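You operate a simulated robot arm through the tools that you are given. There is no shell and no other tool.

The job below is to be done with a simulated robot arm. You get a single attempt, and the scene is never put back.

TASK
Level the side shelf with the spirit level.
Fine: push the bottle to the end by the tool ledge, lay the level across, turn the leg wheel till the bubble is between its lines, put the level back. Set down upright: yellow spirit level.
Where things are to end (x, y in the base frame): bottle with the blue cap within 0.04 m of [0.85, 0.13].

Only the result counts: the job must be done as asked and must still hold three seconds after the hand-in. Knocking over, shifting, dropping, spilling or breaking anything else fails it.

THE ROBOT
A 7-joint arm with a two-finger parallel gripper, fixed in place. Base frame: the origin is at the foot of the arm, x ahead of it, y to its left, z up. Readings come in m, rad, newtons and seconds.
With the tool pointing down near the work surface it reaches from about 0.3 to 0.86 m from the base axis. Its first joint turns from -2.496 to 2.496 rad. Payload 3 kg.
The TCP is the grasp point between the finger pads, 0.03 m short of the fingertips. In the tool frame z runs along the fingers and y along their closing line. Largest opening 0.094 m; finger width 0.028, thickness 0.01; the body of the gripper, 0.05 by 0.096 m, starts 0.055 m behind the TCP.
Orientation is that of the tool frame in the base frame, as a unit quaternion [x, y, z, w]. With the fingers straight down and closing along the base's y, the tool's x points along the base's -x, its y along +y and its z along -z.

THE INTERFACE
- The arm moves only by the tool nudge_tool. Its argument "plan" is a list that holds one entry, the list of rows, each a list of 6 numbers: the shift along the base's x, y, z in units of 400 mm (1.0 is 400 mm), then the turn, a rotation vector about the base's x, y, z in units of 180 degrees (1.0 is 180 degrees). In form: [[[dx, dy, dz, rx, ry, rz], ...]]. A call has 1 to 20 rows; each row is the pose to reach, as a shift and turn from the pose commanded when the call began. "hand" is the finger opening in m, from 0 to 0.094, set as the call begins (left out, the last holds). A call with a number of a shift or a turn outside -1 to 1 is refused whole. Rows are played at 5 a second. More than 0.05 m and 0.15 rad between two rows, or a gripper value outside its range, and nothing of the call is played. Where a pose cannot be reached the arm comes as near as it can. A force on the tool above 60 N (or 10 N above the force at the start of the call, whichever is more), or a blocked arm, ends the call early, and 0.2 s more pass. Each finger travels about 0.072 m/s and halts on what it meets, pressing with about 29 N; the grip force reading is that of the motor and also rises with nothing between the fingers. The clock runs only during rows and for 0.2 s after the last one: add rows that repeat a pose to give the fingers time. It gives the time, the measured TCP pose, the force on the tool (base axes), the opening and the grip force at its end, in the units of the frame above (readings bear some noise), with the torque about the TCP (base axes, N m) and any sound that the robot's microphone picked up, and new pictures: "views" is both (left out), scene, wrist or none.
- Cameras (640 x 400 px; columns grow to the right, rows downward): "scene" is fixed at [0.0465, -0.4942, 1.6219]; the picture's right is [0.72, -0.70, 0.00], its down [-0.34, -0.35, -0.87] and it looks along [0.61, 0.63, -0.49] (base axes); focal length 351 px, centre (320, 200). "wrist" rides on the gripper at [0.076, 0.014, -0.102] in the tool frame; the picture's right is [-0.18, 0.98, 0.00], its down [-0.75, -0.14, -0.64] and it looks along [-0.63, -0.12, 0.77] (tool axes); focal length 243 px, centre (320, 200). There is no depth. A picture from a camera that has moved, and an enlarged one, comes with that camera's place and axes in the base frame and with its lens. The place of the scene camera against the robot may be out by one fixed shift of up to 0.012 m in any direction.
- inspect(camera, box): a new picture of the part [left, top, right, bottom] of that camera's present view, enlarged. No time passes.
- close_job(): hands the job in; it is judged then, once.

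Nothing tells you positions but the pictures and the camera data. Unless the task says otherwise, let go and move clear before handing in.

The tools are called after "Request:" by a JSON object that holds its "fn" and its "kwargs". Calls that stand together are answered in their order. nudge_tool: Moves the arm, as the interface text tells. Its arguments: {"type":"object","properties":{"plan":{"type":"array","items":{"type":"array","items":{"type":"array","items":{"type":"number"}}}},"hand":{"type":"number"},"views":{"type":"string","enum":["both","scene","wrist","none"]}},"required":["plan"]} The other tools are called the same way: inspect (camera, box) takes an enlarged picture of a part of a camera's view; close_job () hands the job in.

At the start:

```text
time_s: 0.0
tcp_pos: [0.4322, 0.124, 1.3285]
tcp_rot: [0.001, 1.0, 0.0, 0.0]
force: [0.5, 0.9, 0.2]
ft_torque: [-0.01, 0.03, -0.02]
grip_width: 0.094
gripper_force: 0.1
```

scene: 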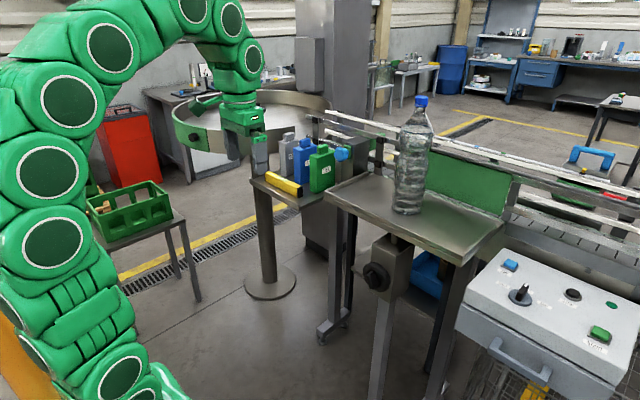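
wrist: 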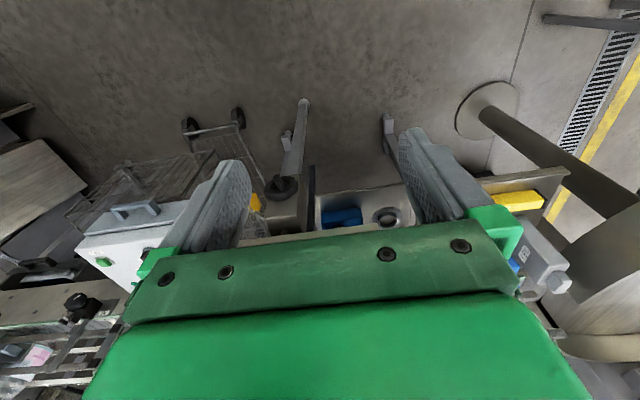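

I see a side shelf with a blue-capped bottle on it, a tool ledge to its left carrying a yellow spirit level and other items, and a leg with a black wheel/knob under the shelf. I'll look closer at these before moving.

Request:
{"fn": "inspect", "kwargs": {"camera": "scene", "box": [230, 80, 390, 220]}}

Request:
{"fn": "inspect", "kwargs": {"camera": "scene", "box": [310, 80, 530, 310]}}

Request:
{"fn": "inspect", "kwargs": {"camera": "wrist", "box": [200, 80, 580, 300]}}

```text
2.86 times, centred on (310, 150) of scene
camera zoom: at [0.0465, -0.4942, 1.6219], right [0.72, -0.7, 0.0], down [-0.34, -0.35, -0.87], along [0.61, 0.63, -0.49], focal length 1002 px, centre (349, 343)
```

zoom: 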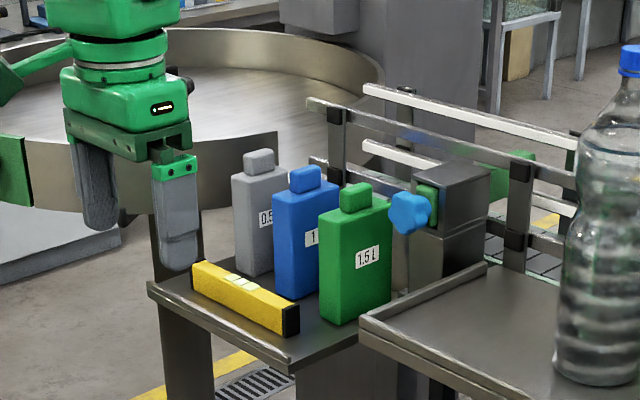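

```text
1.74 times, centred on (420, 195) of scene
camera zoom: at [0.0465, -0.4942, 1.6219], right [0.72, -0.7, 0.0], down [-0.34, -0.35, -0.87], along [0.61, 0.63, -0.49], focal length 610 px, centre (146, 209)
```

zoom: 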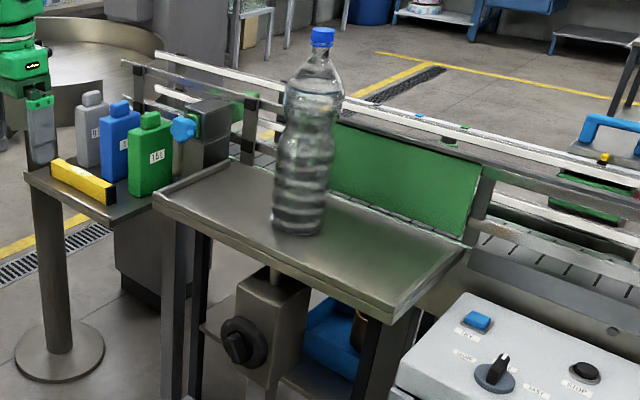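

```text
1.68 times, centred on (390, 190) of wrist
camera zoom: at [0.3557, 0.1389, 1.4314], right [0.18, 0.98, 0.0], down [0.75, -0.14, 0.64], along [0.63, -0.12, -0.77], focal length 409 px, centre (202, 217)
```

zoom: 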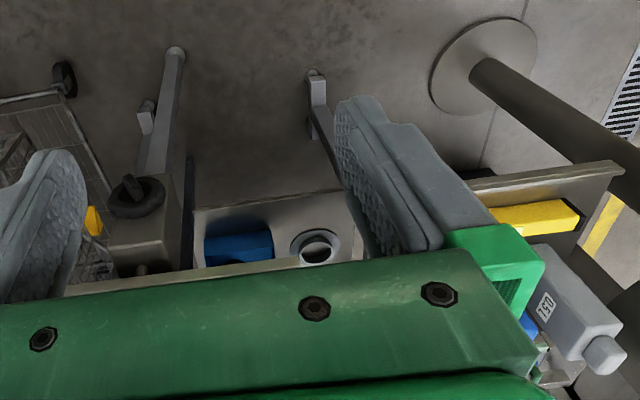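

The level lies roughly along y at about (0.76, 0.44, 1.05), and the shelf spans about y −0.24 to 0.27 with its front edge near x 0.8. I'll zoom tightly to see the vial, the shelf rim, the wheel and the bottle.

Request:
{"fn": "inspect", "kwargs": {"camera": "scene", "box": [260, 165, 310, 205]}}

Request:
{"fn": "inspect", "kwargs": {"camera": "scene", "box": [355, 230, 425, 310]}}

Request:
{"fn": "inspect", "kwargs": {"camera": "scene", "box": [375, 85, 455, 225]}}

Request:
{"fn": "inspect", "kwargs": {"camera": "scene", "box": [315, 150, 415, 230]}}

Request:
{"fn": "inspect", "kwargs": {"camera": "scene", "box": [410, 190, 530, 280]}}

```text
10.00 times, centred on (285, 185) of scene
camera zoom: at [0.0465, -0.4942, 1.6219], right [0.72, -0.7, 0.0], down [-0.34, -0.35, -0.87], along [0.61, 0.63, -0.49], focal length 3508 px, centre (670, 350)
```

zoom: 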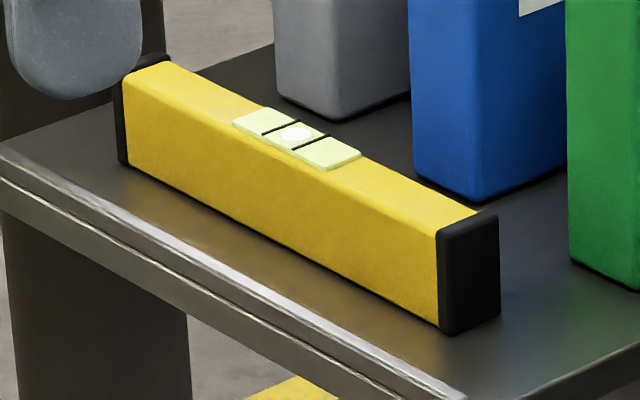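

```text
5.00 times, centred on (390, 270) of scene
camera zoom: at [0.0465, -0.4942, 1.6219], right [0.72, -0.7, 0.0], down [-0.34, -0.35, -0.87], along [0.61, 0.63, -0.49], focal length 1754 px, centre (-30, -150)
```

zoom: 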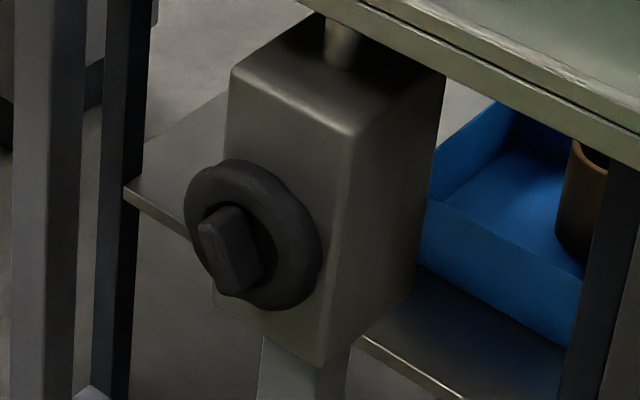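

```text
2.86 times, centred on (415, 155) of scene
camera zoom: at [0.0465, -0.4942, 1.6219], right [0.72, -0.7, 0.0], down [-0.34, -0.35, -0.87], along [0.61, 0.63, -0.49], focal length 1002 px, centre (49, 329)
```

zoom: 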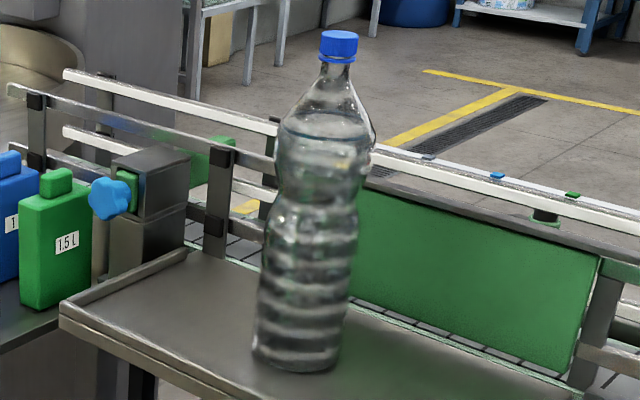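

```text
5.00 times, centred on (365, 190) of scene
camera zoom: at [0.0465, -0.4942, 1.6219], right [0.72, -0.7, 0.0], down [-0.34, -0.35, -0.87], along [0.61, 0.63, -0.49], focal length 1754 px, centre (95, 250)
```

zoom: 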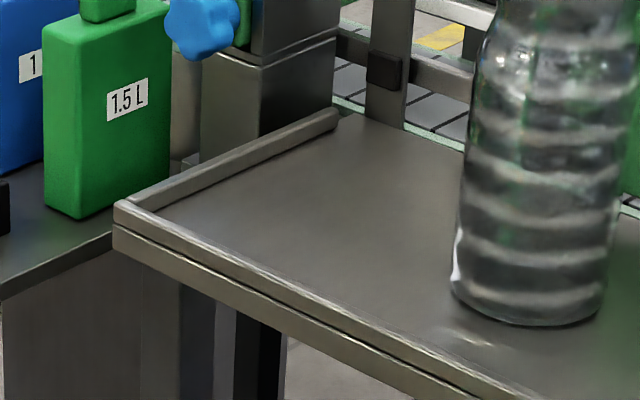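

```text
4.44 times, centred on (470, 235) of scene
camera zoom: at [0.0465, -0.4942, 1.6219], right [0.72, -0.7, 0.0], down [-0.34, -0.35, -0.87], along [0.61, 0.63, -0.49], focal length 1559 px, centre (-347, 44)
```

zoom: 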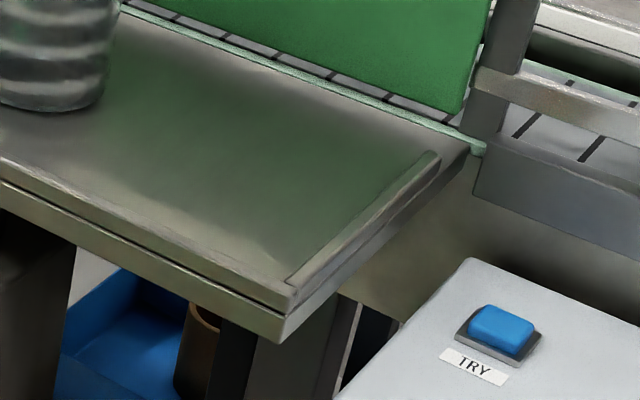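

The level has its vial on top, the shelf has low rims, and the wheel with a central grip bar faces the robot at about (0.77, −0.01, 0.87). First I'll move over the ledge so the wrist camera can help me triangulate the level.

Request:
{"fn": "nudge_tool", "kwargs": {"plan": [[[0.063, 0.077, -0.008, 0, 0, 0], [0.127, 0.153, -0.017, 0, 0, 0], [0.19, 0.23, -0.025, 0, 0, 0], [0.253, 0.307, -0.033, 0, 0, 0], [0.317, 0.383, -0.042, 0, 0, 0], [0.38, 0.46, -0.05, 0, 0, 0], [0.443, 0.537, -0.058, 0, 0, 0], [0.507, 0.613, -0.067, 0, 0, 0], [0.57, 0.69, -0.075, 0, 0, 0], [0.57, 0.69, -0.075, 0, 0, 0]]], "hand": 0.094}}

```text
time_s: 2.2
tcp_pos: [0.6038, 0.3366, 1.2617]
tcp_rot: [0.001, 1.0, -0.001, -0.001]
force: [0.2, 1.0, 0.3]
ft_torque: [-0.01, -0.02, 0.02]
grip_width: 0.0939
gripper_force: 0.0
out of reach, approached as far as the arm can: row 6, 7, 8, 9, 10
camera wrist: at [0.527, 0.3509, 1.3646], right [0.19, 0.98, 0.0], down [0.75, -0.14, 0.64], along [0.63, -0.12, -0.77], focal length 243 px, centre (320, 200)
```

scene: 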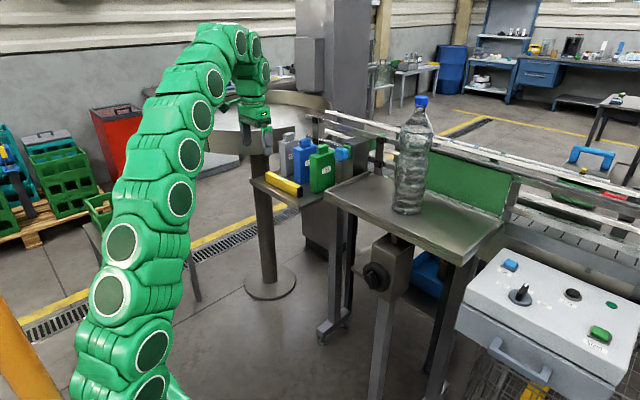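
wrist: 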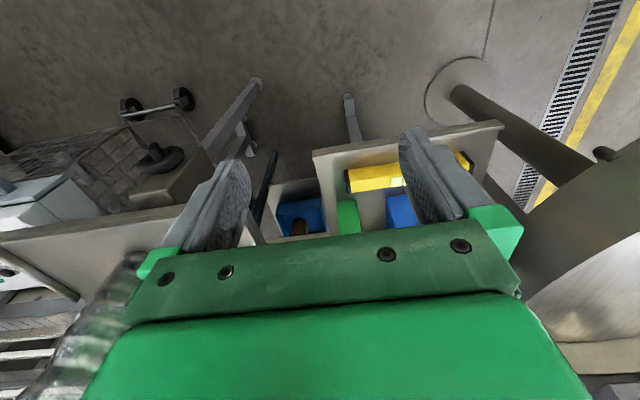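

The reach is shorter at this height (stopped at 0.60, 0.34, 1.26), but the level, the ledge and the wheel are in view. I'll zoom to get positions.

Request:
{"fn": "inspect", "kwargs": {"camera": "wrist", "box": [300, 110, 500, 240]}}

Request:
{"fn": "inspect", "kwargs": {"camera": "wrist", "box": [0, 120, 320, 300]}}

Request:
{"fn": "inspect", "kwargs": {"camera": "scene", "box": [220, 80, 330, 210]}}

```text
3.08 times, centred on (400, 175) of wrist
camera zoom: at [0.527, 0.3509, 1.3646], right [0.19, 0.98, 0.0], down [0.75, -0.14, 0.64], along [0.63, -0.12, -0.77], focal length 746 px, centre (74, 277)
```

zoom: 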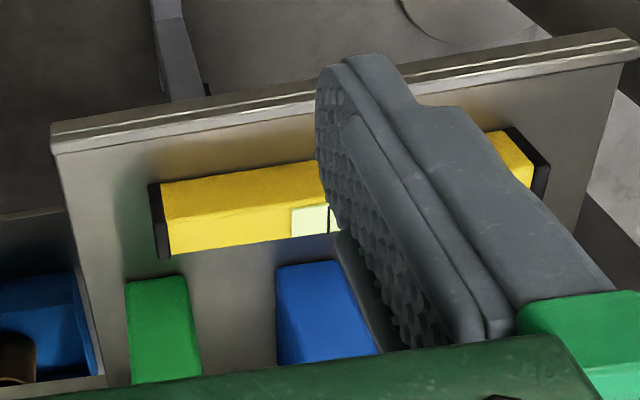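

```text
2.00 times, centred on (160, 210) of wrist
camera zoom: at [0.527, 0.3509, 1.3646], right [0.19, 0.98, 0.0], down [0.75, -0.14, 0.64], along [0.63, -0.12, -0.77], focal length 485 px, centre (640, 180)
```

zoom: 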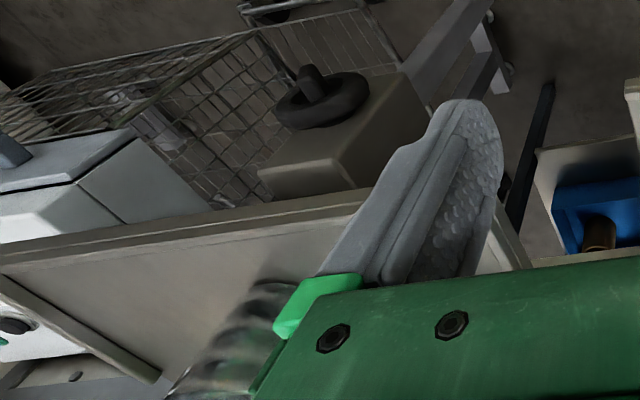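

```text
3.08 times, centred on (275, 145) of scene
camera zoom: at [0.0465, -0.4942, 1.6219], right [0.72, -0.7, 0.0], down [-0.34, -0.35, -0.87], along [0.61, 0.63, -0.49], focal length 1080 px, centre (458, 369)
```

zoom: 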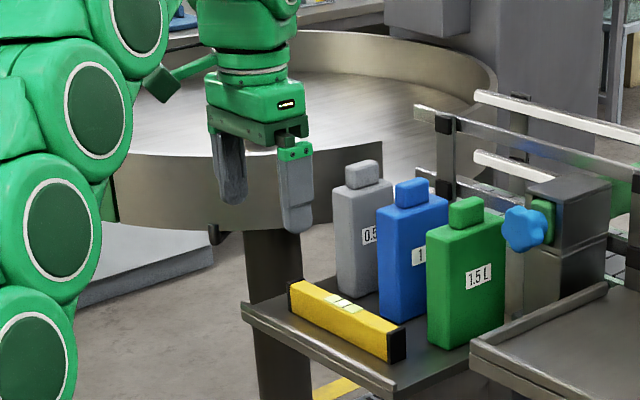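

The level comes out at about centre (0.7625, 0.442), top z≈1.054, ledge top z≈1.013. I still need the shelf height and bottle position, so I'll swing in front of the shelf with the tool tilted about 20° forward.

Request:
{"fn": "nudge_tool", "kwargs": {"plan": [[[-0.05, -0.05, 0.06, 0, -0.011, 0], [-0.1, -0.13, 0.12, 0, -0.022, 0], [-0.15, -0.22, 0.18, 0, -0.033, 0], [-0.2, -0.31, 0.22, 0, -0.044, 0], [-0.25, -0.4, 0.245, 0, -0.055, 0], [-0.26, -0.5, 0.245, 0, -0.066, 0], [-0.26, -0.6, 0.245, 0, -0.077, 0], [-0.26, -0.7, 0.245, 0, -0.088, 0], [-0.26, -0.78, 0.245, 0, -0.1, 0], [-0.26, -0.84, 0.245, 0, -0.111, 0], [-0.26, -0.84, 0.245, 0, -0.111, 0]]], "hand": 0.094}}

```text
time_s: 4.6
tcp_pos: [0.5004, -0.0011, 1.3616]
tcp_rot: [0.0, 0.985, -0.001, 0.173]
force: [-1.0, 0.5, -0.3]
ft_torque: [0.01, 0.01, 0.02]
grip_width: 0.0941
gripper_force: 0.1
camera wrist: at [0.3933, 0.0141, 1.4318], right [0.17, 0.98, 0.06], down [0.49, -0.14, 0.86], along [0.85, -0.12, -0.51], focal length 243 px, centre (320, 200)
```

scene: 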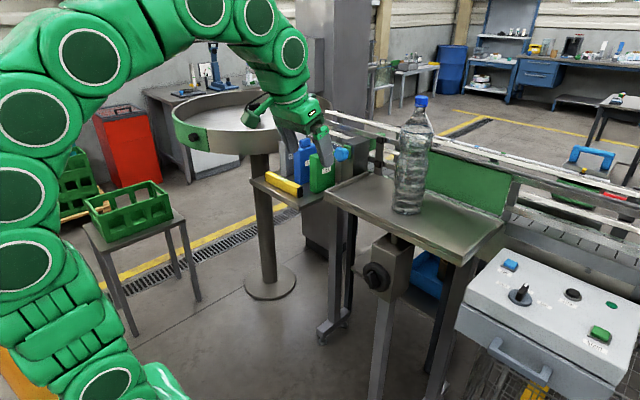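
wrist: 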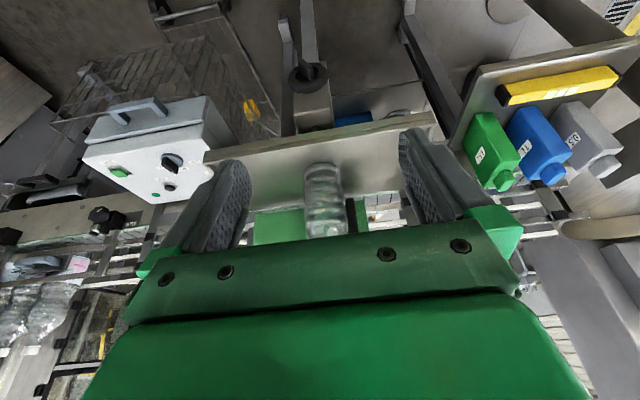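

I've got a good view of shelf, bottle, wheel and ledge now. I'll zoom in for triangulation.

Request:
{"fn": "inspect", "kwargs": {"camera": "wrist", "box": [190, 90, 460, 250]}}

Request:
{"fn": "inspect", "kwargs": {"camera": "wrist", "box": [270, 0, 370, 160]}}

Request:
{"fn": "inspect", "kwargs": {"camera": "wrist", "box": [440, 30, 640, 220]}}

```text
2.37 times, centred on (325, 170) of wrist
camera zoom: at [0.3933, 0.0141, 1.4318], right [0.17, 0.98, 0.06], down [0.49, -0.14, 0.86], along [0.85, -0.12, -0.51], focal length 575 px, centre (308, 271)
```

zoom: 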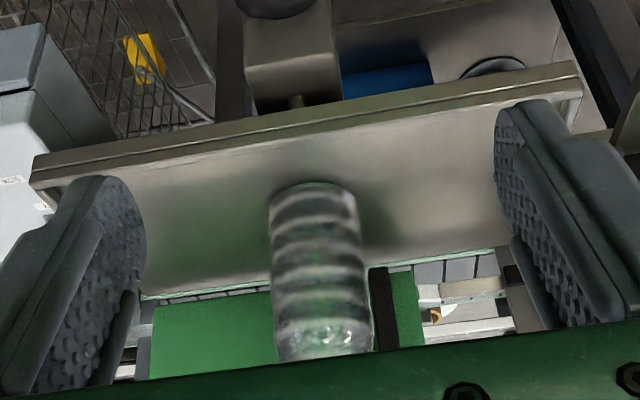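

```text
2.50 times, centred on (320, 80) of wrist
camera zoom: at [0.3933, 0.0141, 1.4318], right [0.17, 0.98, 0.06], down [0.49, -0.14, 0.86], along [0.85, -0.12, -0.51], focal length 606 px, centre (320, 500)
```

zoom: 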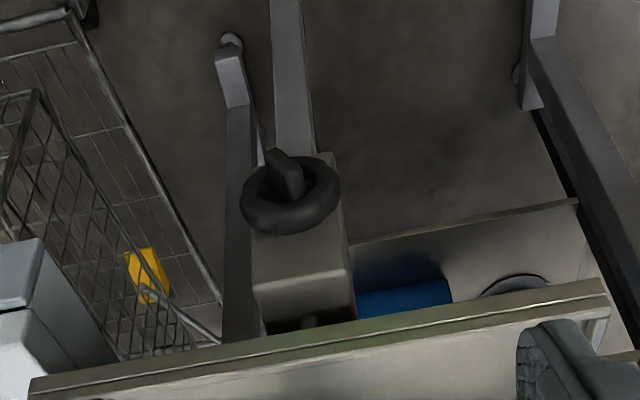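

```text
2.11 times, centred on (540, 125) of wrist
camera zoom: at [0.3933, 0.0141, 1.4318], right [0.17, 0.98, 0.06], down [0.49, -0.14, 0.86], along [0.85, -0.12, -0.51], focal length 511 px, centre (-143, 358)
```

zoom: 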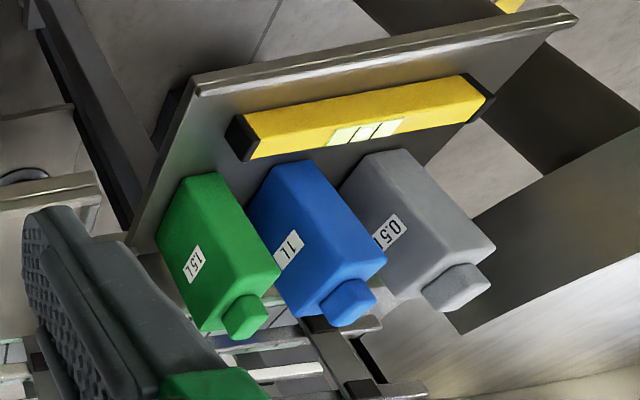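

I'll zoom tightly on the shelf corners and the bottle base from the wrist camera, and the same corners from the scene camera.

Request:
{"fn": "inspect", "kwargs": {"camera": "wrist", "box": [405, 95, 455, 135]}}

Request:
{"fn": "inspect", "kwargs": {"camera": "wrist", "box": [195, 135, 245, 175]}}

Request:
{"fn": "inspect", "kwargs": {"camera": "wrist", "box": [285, 150, 365, 240]}}

Request:
{"fn": "inspect", "kwargs": {"camera": "scene", "box": [320, 175, 360, 210]}}

Request:
{"fn": "inspect", "kwargs": {"camera": "scene", "box": [445, 235, 495, 275]}}

Request:
{"fn": "inspect", "kwargs": {"camera": "scene", "box": [380, 170, 440, 225]}}

```text
10.00 times, centred on (430, 115) of wrist
camera zoom: at [0.3933, 0.0141, 1.4318], right [0.17, 0.98, 0.06], down [0.49, -0.14, 0.86], along [0.85, -0.12, -0.51], focal length 2426 px, centre (-780, 1050)
```

zoom: 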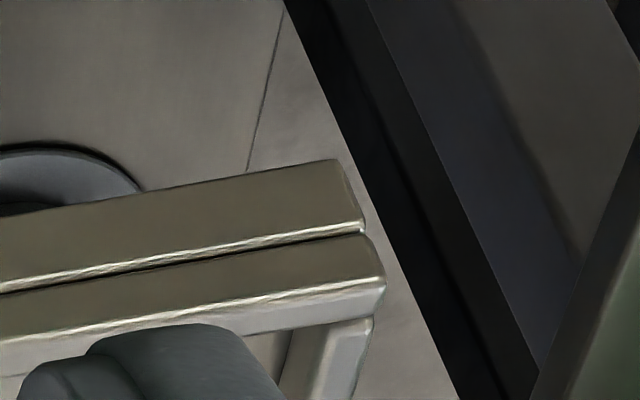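

```text
10.00 times, centred on (220, 155) of wrist
camera zoom: at [0.3933, 0.0141, 1.4318], right [0.17, 0.98, 0.06], down [0.49, -0.14, 0.86], along [0.85, -0.12, -0.51], focal length 2426 px, centre (1320, 650)
```

zoom: 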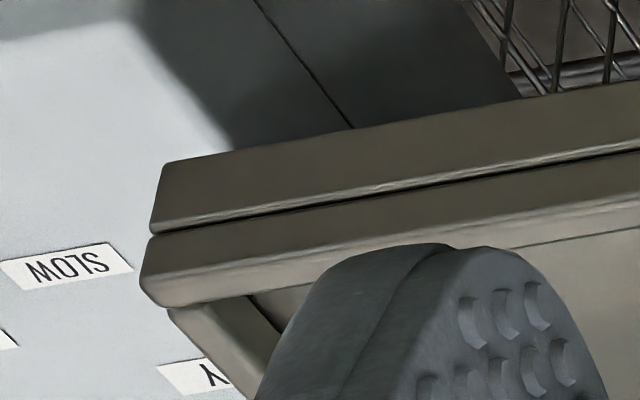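

```text
4.44 times, centred on (325, 195) of wrist
camera zoom: at [0.3933, 0.0141, 1.4318], right [0.17, 0.98, 0.06], down [0.49, -0.14, 0.86], along [0.85, -0.12, -0.51], focal length 1078 px, centre (298, 222)
```

zoom: 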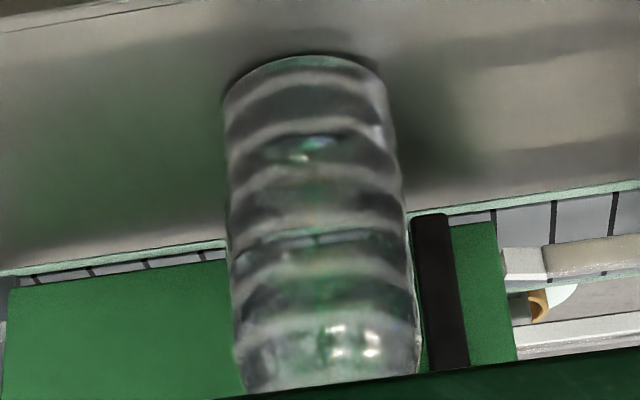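

```text
11.43 times, centred on (340, 192) of scene
camera zoom: at [0.0465, -0.4942, 1.6219], right [0.72, -0.7, 0.0], down [-0.34, -0.35, -0.87], along [0.61, 0.63, -0.49], focal length 4009 px, centre (91, 286)
```

zoom: 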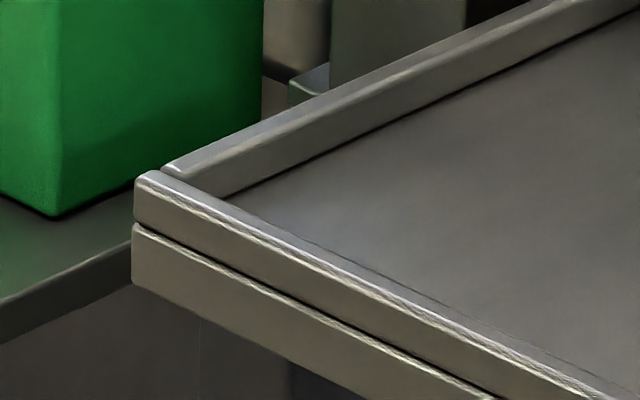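

```text
10.00 times, centred on (470, 255) of scene
camera zoom: at [0.0465, -0.4942, 1.6219], right [0.72, -0.7, 0.0], down [-0.34, -0.35, -0.87], along [0.61, 0.63, -0.49], focal length 3508 px, centre (-1180, -350)
```

zoom: 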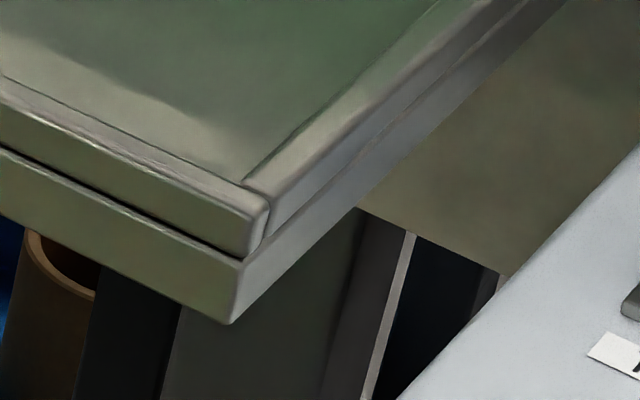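

```text
7.27 times, centred on (410, 198) of scene
camera zoom: at [0.0465, -0.4942, 1.6219], right [0.72, -0.7, 0.0], down [-0.34, -0.35, -0.87], along [0.61, 0.63, -0.49], focal length 2551 px, centre (-334, 218)
```

zoom: 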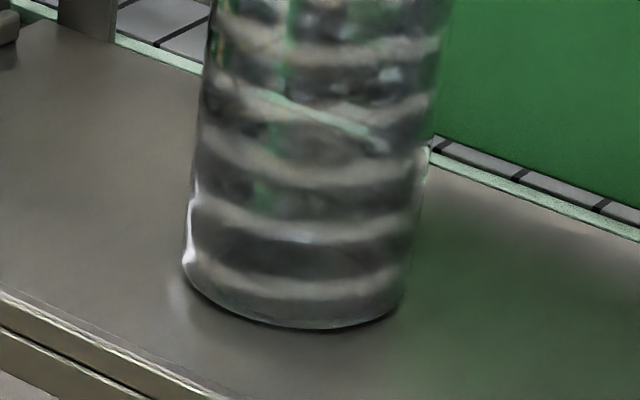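

Triangulation now agrees well: shelf plate top z≈1.108 with ~14 mm rims, shelf x 0.716–0.945, y −0.267–0.179. The bottle sits at (0.83, −0.04) with radius ≈0.043, and the wheel is at (0.725, −0.039, 0.908). Next I go to the −y side of the bottle with the tool tilted 45°.

Request:
{"fn": "nudge_tool", "kwargs": {"plan": [[[0.06, -0.054, -0.027, 0, -0.017, 0], [0.125, -0.109, -0.054, 0, -0.035, 0], [0.1875, -0.163, -0.082, 0, -0.052, 0], [0.25, -0.2175, -0.109, 0, -0.069, 0], [0.3125, -0.272, -0.136, 0, -0.087, 0], [0.375, -0.326, -0.163, 0, -0.104, 0], [0.4375, -0.38, -0.19, 0, -0.122, 0], [0.5, -0.435, -0.2175, 0, -0.139, 0], [0.5, -0.435, -0.2175, 0, -0.139, 0]]], "hand": 0.094}}

```text
time_s: 6.6
tcp_pos: [0.6985, -0.1754, 1.2745]
tcp_rot: [0.001, 0.924, -0.001, 0.383]
force: [0.6, 0.0, -0.2]
ft_torque: [0.0, -0.02, 0.0]
grip_width: 0.0942
gripper_force: 0.1
camera wrist: at [0.5731, -0.1612, 1.294], right [0.13, 0.98, 0.13], down [0.08, -0.14, 0.99], along [0.99, -0.12, -0.1], focal length 243 px, centre (320, 200)
```

scene: 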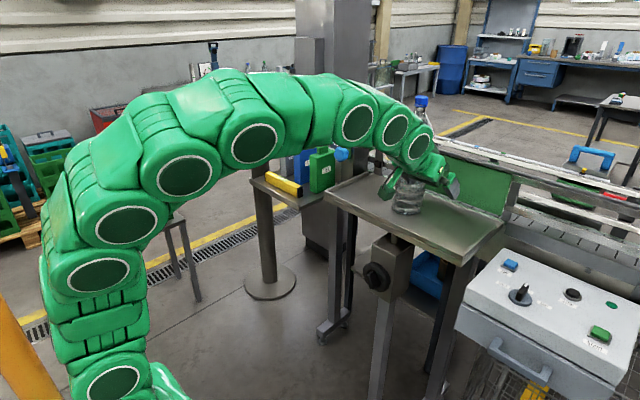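
wrist: 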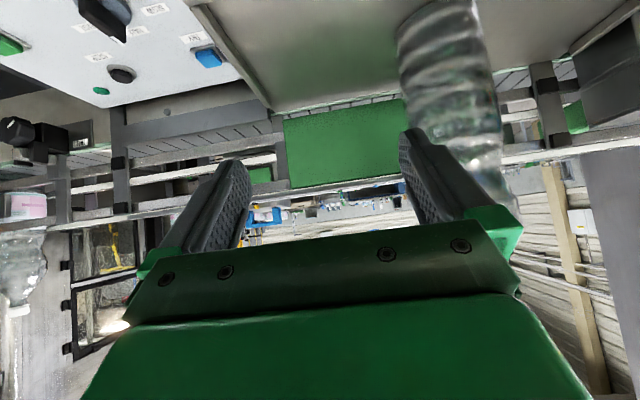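

Clear of the bottle with the +y finger about 4 cm from it. I'll now lower along the tool axis to about (0.82, −0.175, 1.15).

Request:
{"fn": "nudge_tool", "kwargs": {"plan": [[[0.051, 0, -0.052, 0, 0, 0], [0.102, 0, -0.104, 0, 0, 0], [0.153, 0, -0.156, 0, 0, 0], [0.204, 0, -0.208, 0, 0, 0], [0.255, 0, -0.26, 0, 0, 0], [0.304, 0, -0.311, 0, 0, 0], [0.304, 0, -0.311, 0, 0, 0]]], "hand": 0.094}}

```text
time_s: 8.2
tcp_pos: [0.8231, -0.175, 1.1481]
tcp_rot: [0.0, 0.924, 0.0, 0.382]
force: [0.1, 0.4, 0.0]
ft_torque: [0.04, 0.0, 0.02]
grip_width: 0.0941
gripper_force: 0.0
camera wrist: at [0.6957, -0.1607, 1.1672], right [0.13, 0.98, 0.13], down [0.08, -0.14, 0.99], along [0.99, -0.12, -0.1], focal length 243 px, centre (320, 200)
```

scene: 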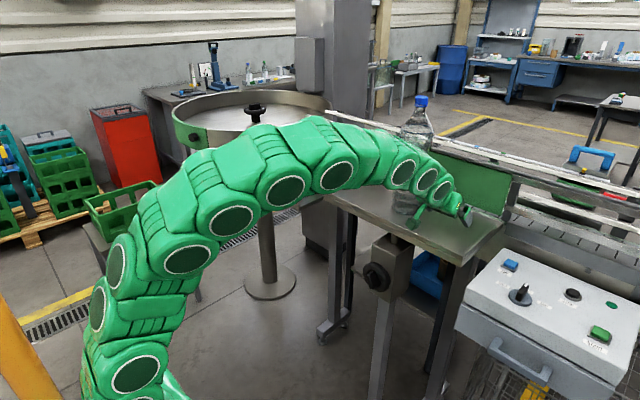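
wrist: 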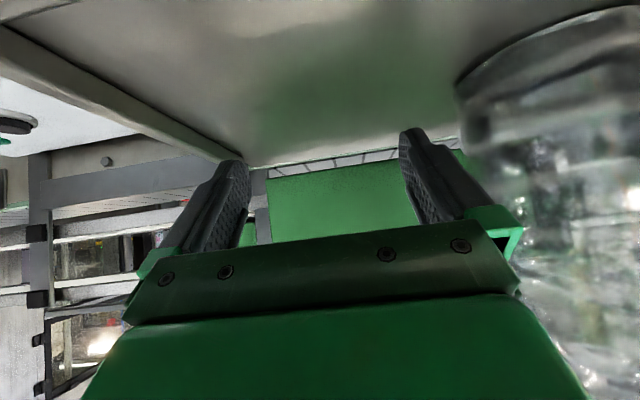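

The fingers are beside the bottle, about 1 cm above the shelf. I'll now push in +y slowly, in part, and check.

Request:
{"fn": "nudge_tool", "kwargs": {"plan": [[[0, 0.03, 0, 0, 0, 0], [0, 0.06, 0, 0, 0, 0], [0, 0.09, 0, 0, 0, 0], [0, 0.11, 0, 0, 0, 0], [0, 0.13, 0, 0, 0, 0], [0, 0.15, 0, 0, 0, 0], [0, 0.17, 0, 0, 0, 0], [0, 0.19, 0, 0, 0, 0], [0, 0.21, 0, 0, 0, 0]]], "hand": 0.094}}

```text
time_s: 10.2
tcp_pos: [0.8207, -0.0905, 1.1505]
tcp_rot: [0.001, 0.924, -0.001, 0.383]
force: [-1.3, -4.1, 0.0]
ft_torque: [-0.04, -0.02, -0.02]
grip_width: 0.0922
gripper_force: 0.1
camera wrist: at [0.6944, -0.0756, 1.1688], right [0.13, 0.98, 0.13], down [0.08, -0.14, 0.99], along [0.99, -0.12, -0.1], focal length 243 px, centre (320, 200)
```

scene: 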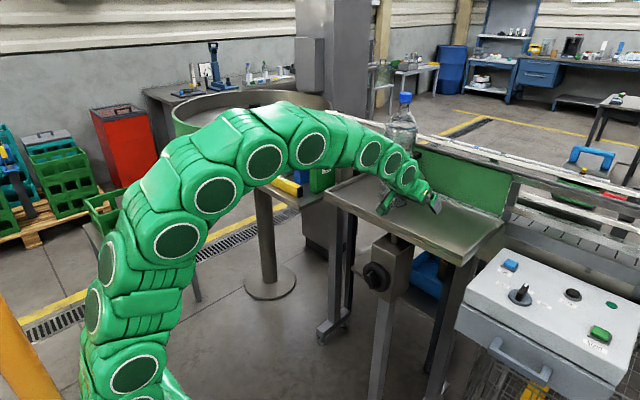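
wrist: 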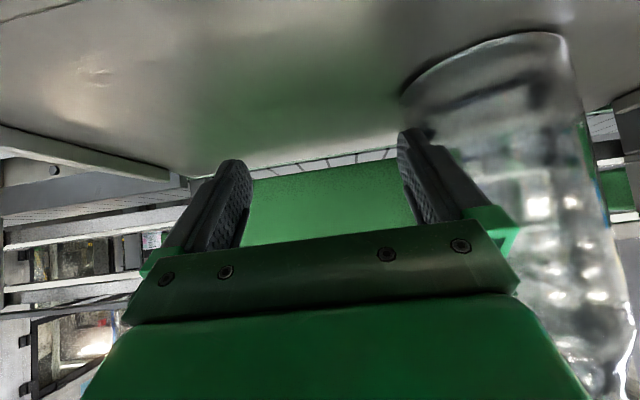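

The bottle slides upright (about 4 N). I'll continue pushing in +y.

Request:
{"fn": "nudge_tool", "kwargs": {"plan": [[[0, 0.02, 0, 0, 0, 0], [0, 0.045, 0, 0, 0, 0], [0, 0.07, 0, 0, 0, 0], [0, 0.095, 0, 0, 0, 0], [0, 0.12, 0, 0, 0, 0], [0, 0.145, 0, 0, 0, 0], [0, 0.17, 0, 0, 0, 0], [0, 0.19, 0, 0, 0, 0], [0, 0.2, 0, 0, 0, 0]]], "hand": 0.094}}

Request:
{"fn": "inspect", "kwargs": {"camera": "scene", "box": [310, 70, 470, 230]}}

```text
time_s: 12.2
tcp_pos: [0.8221, -0.0102, 1.1513]
tcp_rot: [0.0, 0.924, 0.0, 0.382]
force: [-0.6, -5.5, 3.9]
ft_torque: [0.14, -0.09, -0.11]
grip_width: 0.0908
gripper_force: 0.0
camera wrist: at [0.6943, 0.0031, 1.1693], right [0.13, 0.98, 0.13], down [0.08, -0.14, 0.99], along [0.99, -0.12, -0.1], focal length 243 px, centre (320, 200)
```

scene: 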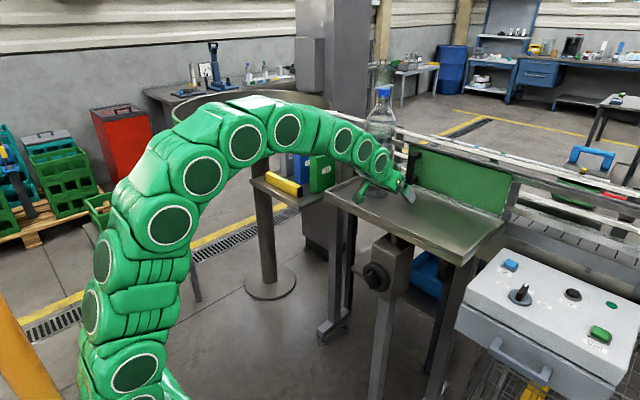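
wrist: 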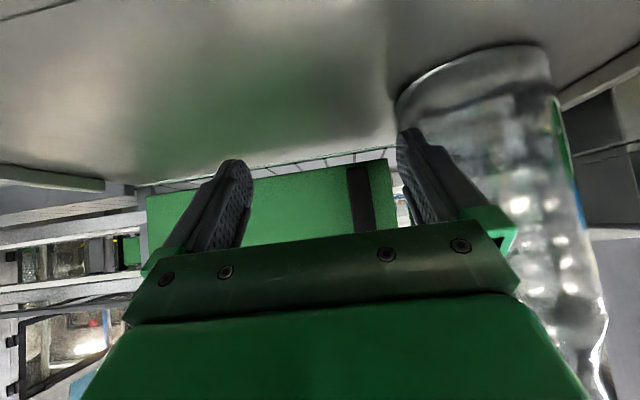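

```text
2.50 times, centred on (390, 150) of scene
camera zoom: at [0.0465, -0.4942, 1.6219], right [0.72, -0.7, 0.0], down [-0.34, -0.35, -0.87], along [0.61, 0.63, -0.49], focal length 877 px, centre (145, 325)
```

zoom: 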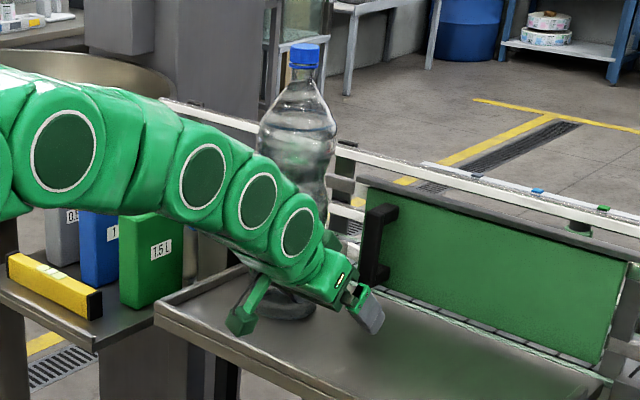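

The bottle is upright at about (0.835, 0.078). I'll push another ~4 cm, toward y≈0.118, short of the end rim.

Request:
{"fn": "nudge_tool", "kwargs": {"plan": [[[0.002, 0.015, 0, 0, 0, 0], [0.004, 0.035, 0, 0, 0, 0], [0.008, 0.055, 0, 0, 0, 0], [0.012, 0.075, 0, 0, 0, 0], [0.015, 0.092, 0, 0, 0, 0], [0.015, 0.1, 0, 0, 0, 0], [0.015, 0.1, 0, 0, 0, 0]]], "hand": 0.094}}

Request:
{"fn": "inspect", "kwargs": {"camera": "scene", "box": [310, 70, 470, 230]}}

```text
time_s: 13.8
tcp_pos: [0.828, 0.0299, 1.1505]
tcp_rot: [0.001, 0.924, -0.001, 0.382]
force: [0.3, -3.4, 1.8]
ft_torque: [0.04, -0.05, -0.1]
grip_width: 0.0913
gripper_force: 0.1
camera wrist: at [0.7006, 0.0441, 1.1694], right [0.13, 0.98, 0.13], down [0.08, -0.14, 0.99], along [0.99, -0.12, -0.1], focal length 243 px, centre (320, 200)
```

scene: 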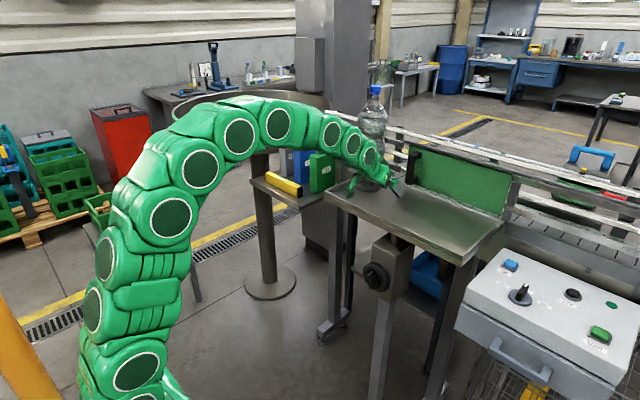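
wrist: 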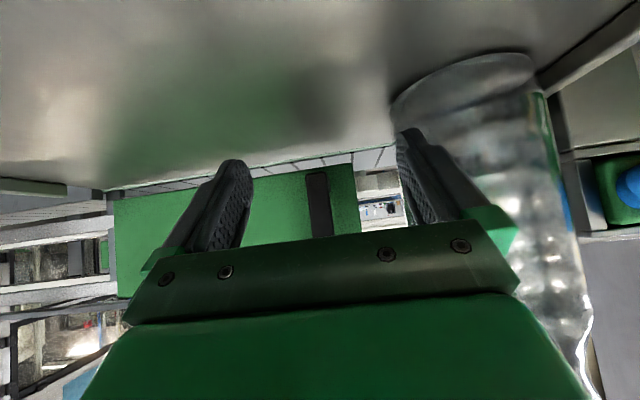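

```text
2.50 times, centred on (390, 150) of scene
camera zoom: at [0.0465, -0.4942, 1.6219], right [0.72, -0.7, 0.0], down [-0.34, -0.35, -0.87], along [0.61, 0.63, -0.49], focal length 877 px, centre (145, 325)
```

zoom: 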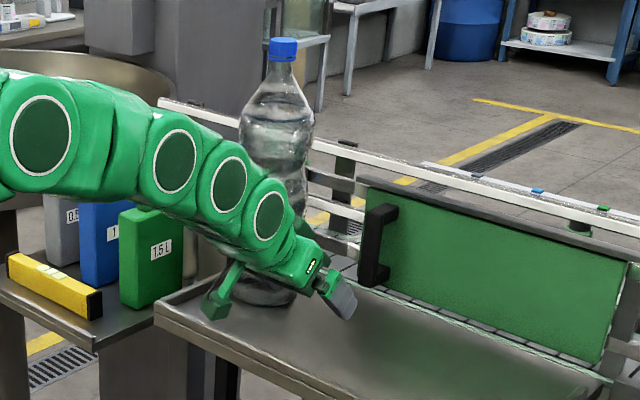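

The bottle now stands at about (0.845, 0.117), within about 14 mm of the target. I'll back the fingers off in −y, then retreat up along the tool axis.

Request:
{"fn": "nudge_tool", "kwargs": {"plan": [[[0, -0.03, 0, 0, 0, 0], [0, -0.09, 0, 0, 0, 0], [-0.08, -0.1, 0.08, 0, 0, 0], [-0.16, -0.1, 0.16, 0, 0, 0], [-0.24, -0.1, 0.24, 0, 0, 0], [-0.32, -0.1, 0.32, 0, 0.03, 0], [-0.4, -0.1, 0.4, 0, 0.06, 0], [-0.48, -0.1, 0.42, 0, 0.09, 0], [-0.5, -0.1, 0.42, 0, 0.111, 0], [-0.5, -0.1, 0.42, 0, 0.111, 0]]], "hand": 0.094}}

Request:
{"fn": "inspect", "kwargs": {"camera": "scene", "box": [310, 70, 470, 230]}}

Request:
{"fn": "inspect", "kwargs": {"camera": "scene", "box": [360, 240, 410, 305]}}

```text
time_s: 16.0
tcp_pos: [0.6282, -0.011, 1.3188]
tcp_rot: [0.001, 0.976, 0.0, 0.216]
force: [-0.4, 0.6, 0.4]
ft_torque: [-0.01, -0.02, 0.0]
grip_width: 0.094
gripper_force: 0.1
camera wrist: at [0.5151, 0.0029, 1.3798], right [0.17, 0.98, 0.08], down [0.41, -0.14, 0.9], along [0.9, -0.12, -0.43], focal length 243 px, centre (320, 200)
```

scene: 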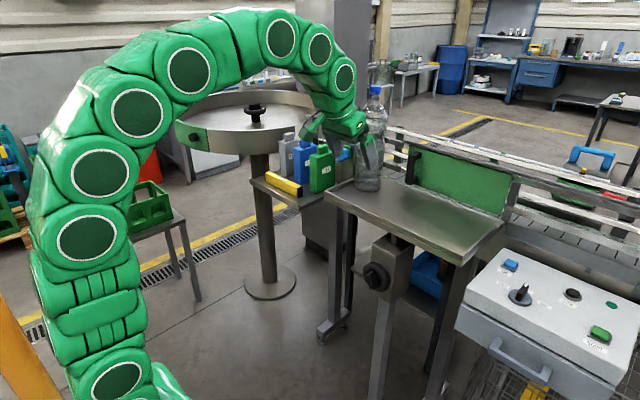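
wrist: 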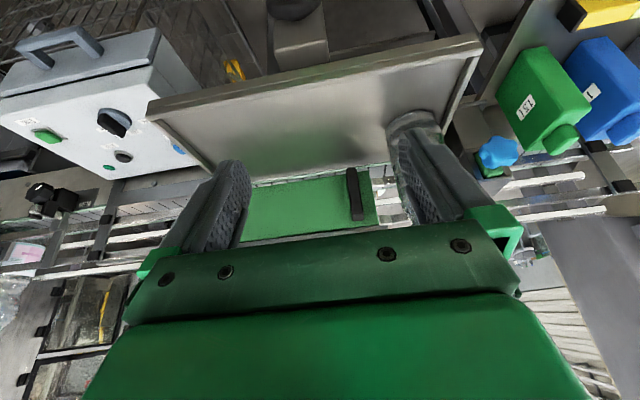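

```text
2.50 times, centred on (390, 150) of scene
camera zoom: at [0.0465, -0.4942, 1.6219], right [0.72, -0.7, 0.0], down [-0.34, -0.35, -0.87], along [0.61, 0.63, -0.49], focal length 877 px, centre (145, 325)
```

zoom: 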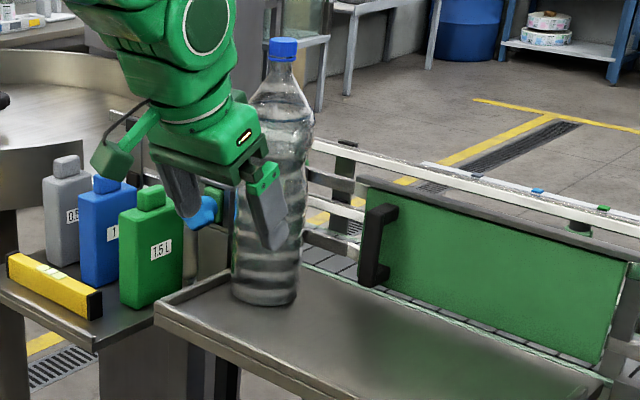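

```text
6.15 times, centred on (385, 272) of scene
camera zoom: at [0.0465, -0.4942, 1.6219], right [0.72, -0.7, 0.0], down [-0.34, -0.35, -0.87], along [0.61, 0.63, -0.49], focal length 2159 px, centre (-80, -246)
```

zoom: 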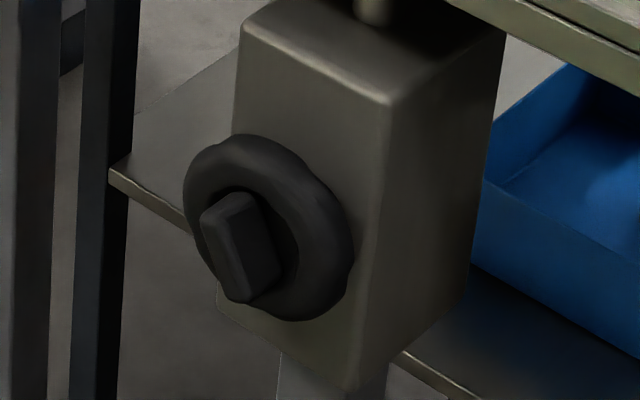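

The bottle stands upright near the shelf end, and the wheel's grip bar is near vertical. Now I rotate the tool about 91.6° about z and swing towards the ledge, staying in front of it.

Request:
{"fn": "nudge_tool", "kwargs": {"plan": [[[-0.002, 0.073, -0.025, 0, 0, 0.042], [-0.003, 0.146, -0.05, 0, 0, 0.085], [-0.005, 0.219, -0.074, 0, 0, 0.127], [-0.007, 0.2925, -0.099, 0, 0, 0.17], [-0.008, 0.366, -0.124, 0, 0, 0.212], [-0.01, 0.439, -0.149, 0, 0, 0.2545], [-0.012, 0.512, -0.174, 0, 0, 0.297], [-0.013, 0.585, -0.198, 0, 0, 0.339], [-0.015, 0.658, -0.223, 0, 0, 0.382], [-0.017, 0.731, -0.248, 0, 0, 0.424], [-0.018, 0.804, -0.273, 0, 0, 0.467], [-0.02, 0.8775, -0.2975, 0, 0, 0.509], [-0.02, 0.8775, -0.2975, 0, 0, 0.509]]], "hand": 0.06}}

```text
time_s: 18.8
tcp_pos: [0.6214, 0.3409, 1.1985]
tcp_rot: [0.7, -0.681, -0.154, -0.151]
force: [0.2, -0.4, 0.3]
ft_torque: [0.0, 0.01, 0.0]
grip_width: 0.0601
gripper_force: 0.0
camera wrist: at [0.609, 0.227, 1.2594], right [-0.99, 0.14, 0.08], down [0.13, 0.42, 0.9], along [0.09, 0.9, -0.43], focal length 243 px, centre (320, 200)
```

scene: 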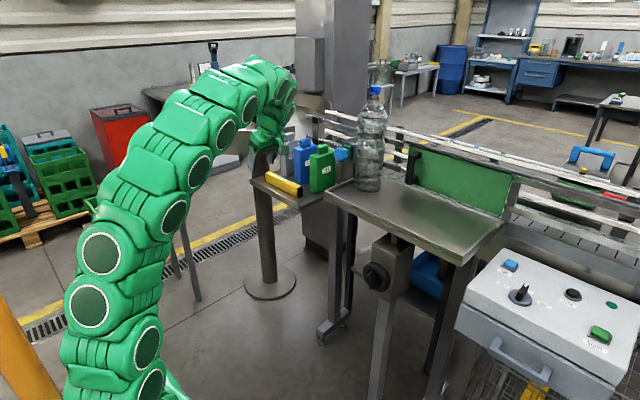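
wrist: 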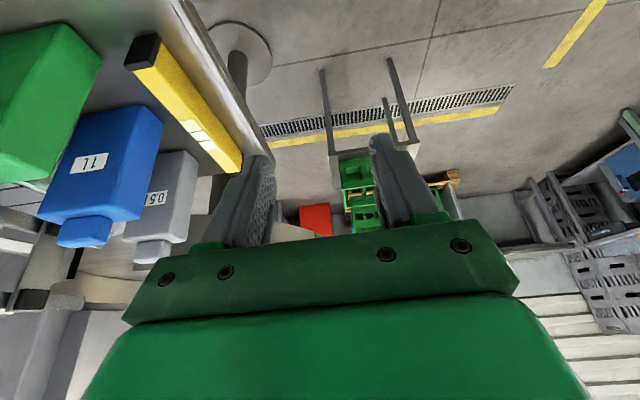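

The orientation is reached. I'll refine the level's pose from this closer view.

Request:
{"fn": "inspect", "kwargs": {"camera": "wrist", "box": [100, 20, 260, 180]}}

Request:
{"fn": "inspect", "kwargs": {"camera": "scene", "box": [230, 110, 350, 210]}}

```text
2.50 times, centred on (180, 100) of wrist
camera zoom: at [0.609, 0.227, 1.2594], right [-0.99, 0.14, 0.08], down [0.13, 0.42, 0.9], along [0.09, 0.9, -0.43], focal length 606 px, centre (670, 450)
```

zoom: 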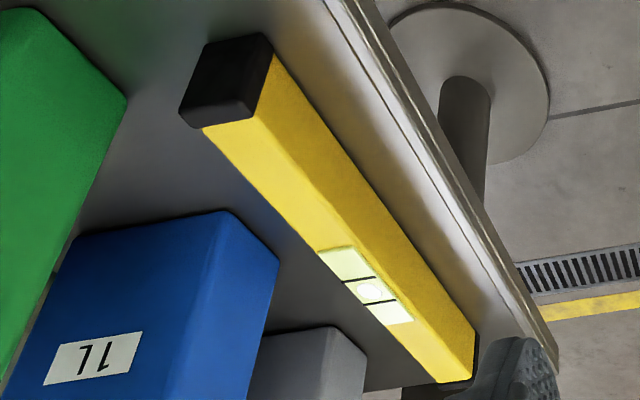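

```text
4.00 times, centred on (290, 160) of scene
camera zoom: at [0.0465, -0.4942, 1.6219], right [0.72, -0.7, 0.0], down [-0.34, -0.35, -0.87], along [0.61, 0.63, -0.49], focal length 1403 px, centre (440, 360)
```

zoom: 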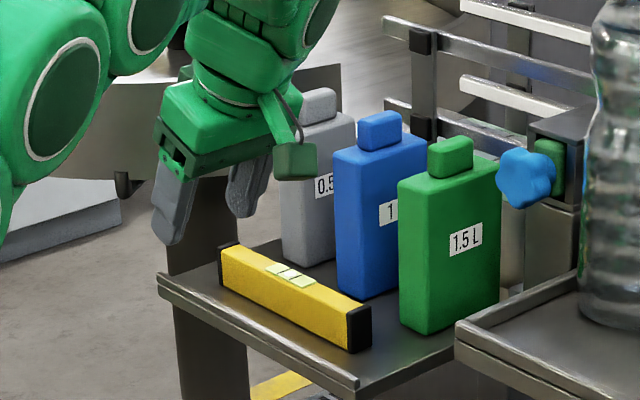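

Wrist view gives the level centre at about (0.766, 0.435), parallel to y, with about 5 cm of space to the containers behind. I'll move over it, stopping with the fingertips 2 cm above.

Request:
{"fn": "nudge_tool", "kwargs": {"plan": [[[0, 0.05, -0.06, 0, 0, -0.002], [0, 0.1, -0.13, 0, 0, -0.004], [0.03, 0.148, -0.19, 0, 0, -0.0056], [0.12, 0.155, -0.205, 0, 0, -0.0056], [0.21, 0.16, -0.215, 0, 0, -0.0056], [0.3, 0.168, -0.22, 0, 0, -0.0056], [0.3615, 0.173, -0.221, 0, 0, -0.0056], [0.3615, 0.173, -0.221, 0, 0, -0.0056]]], "hand": 0.06}}

Request:
{"fn": "inspect", "kwargs": {"camera": "scene", "box": [230, 110, 350, 210]}}

Request:
{"fn": "inspect", "kwargs": {"camera": "wrist", "box": [200, 60, 440, 240]}}

```text
time_s: 20.6
tcp_pos: [0.7624, 0.4088, 1.1113]
tcp_rot: [0.694, -0.687, -0.154, -0.153]
force: [0.1, -0.3, 0.0]
ft_torque: [0.02, 0.03, 0.0]
grip_width: 0.0602
gripper_force: 0.0
camera wrist: at [0.7498, 0.2965, 1.1723], right [-0.98, 0.16, 0.08], down [0.14, 0.41, 0.9], along [0.11, 0.9, -0.43], focal length 243 px, centre (320, 200)
```

scene: 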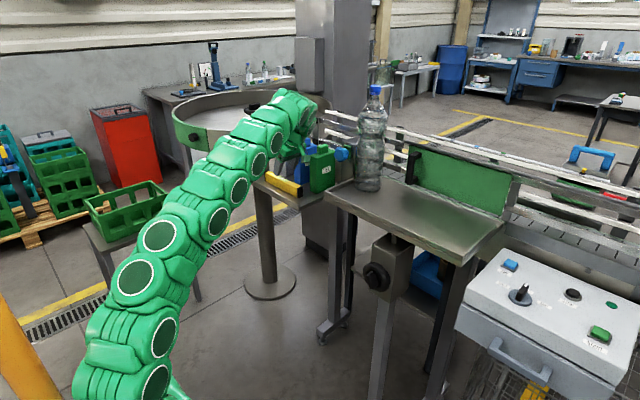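
wrist: 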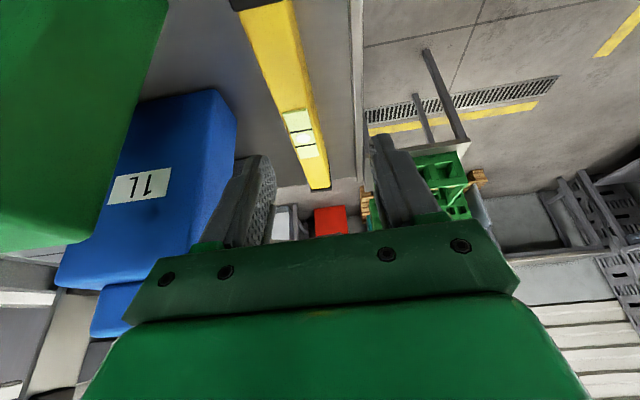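

```text
4.00 times, centred on (290, 160) of scene
camera zoom: at [0.0465, -0.4942, 1.6219], right [0.72, -0.7, 0.0], down [-0.34, -0.35, -0.87], along [0.61, 0.63, -0.49], focal length 1403 px, centre (440, 360)
```

zoom: 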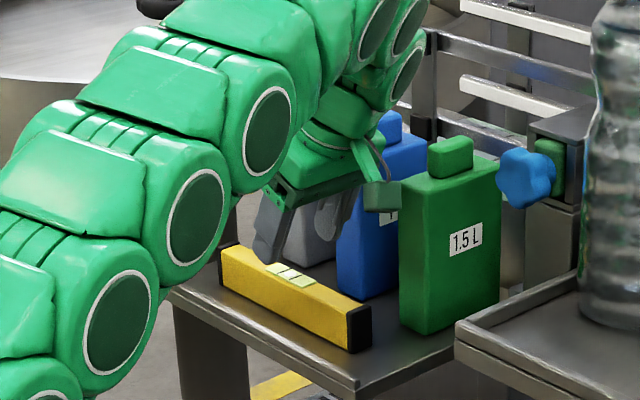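

```text
2.22 times, centred on (320, 150) of wrist
camera zoom: at [0.7498, 0.2965, 1.1723], right [-0.98, 0.16, 0.08], down [0.14, 0.41, 0.9], along [0.11, 0.9, -0.43], focal length 539 px, centre (320, 311)
```

zoom: 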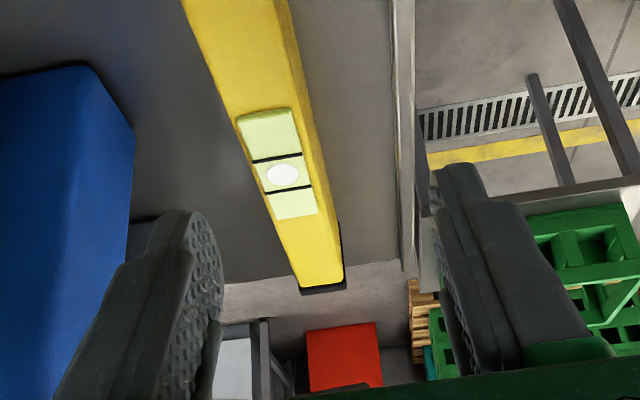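

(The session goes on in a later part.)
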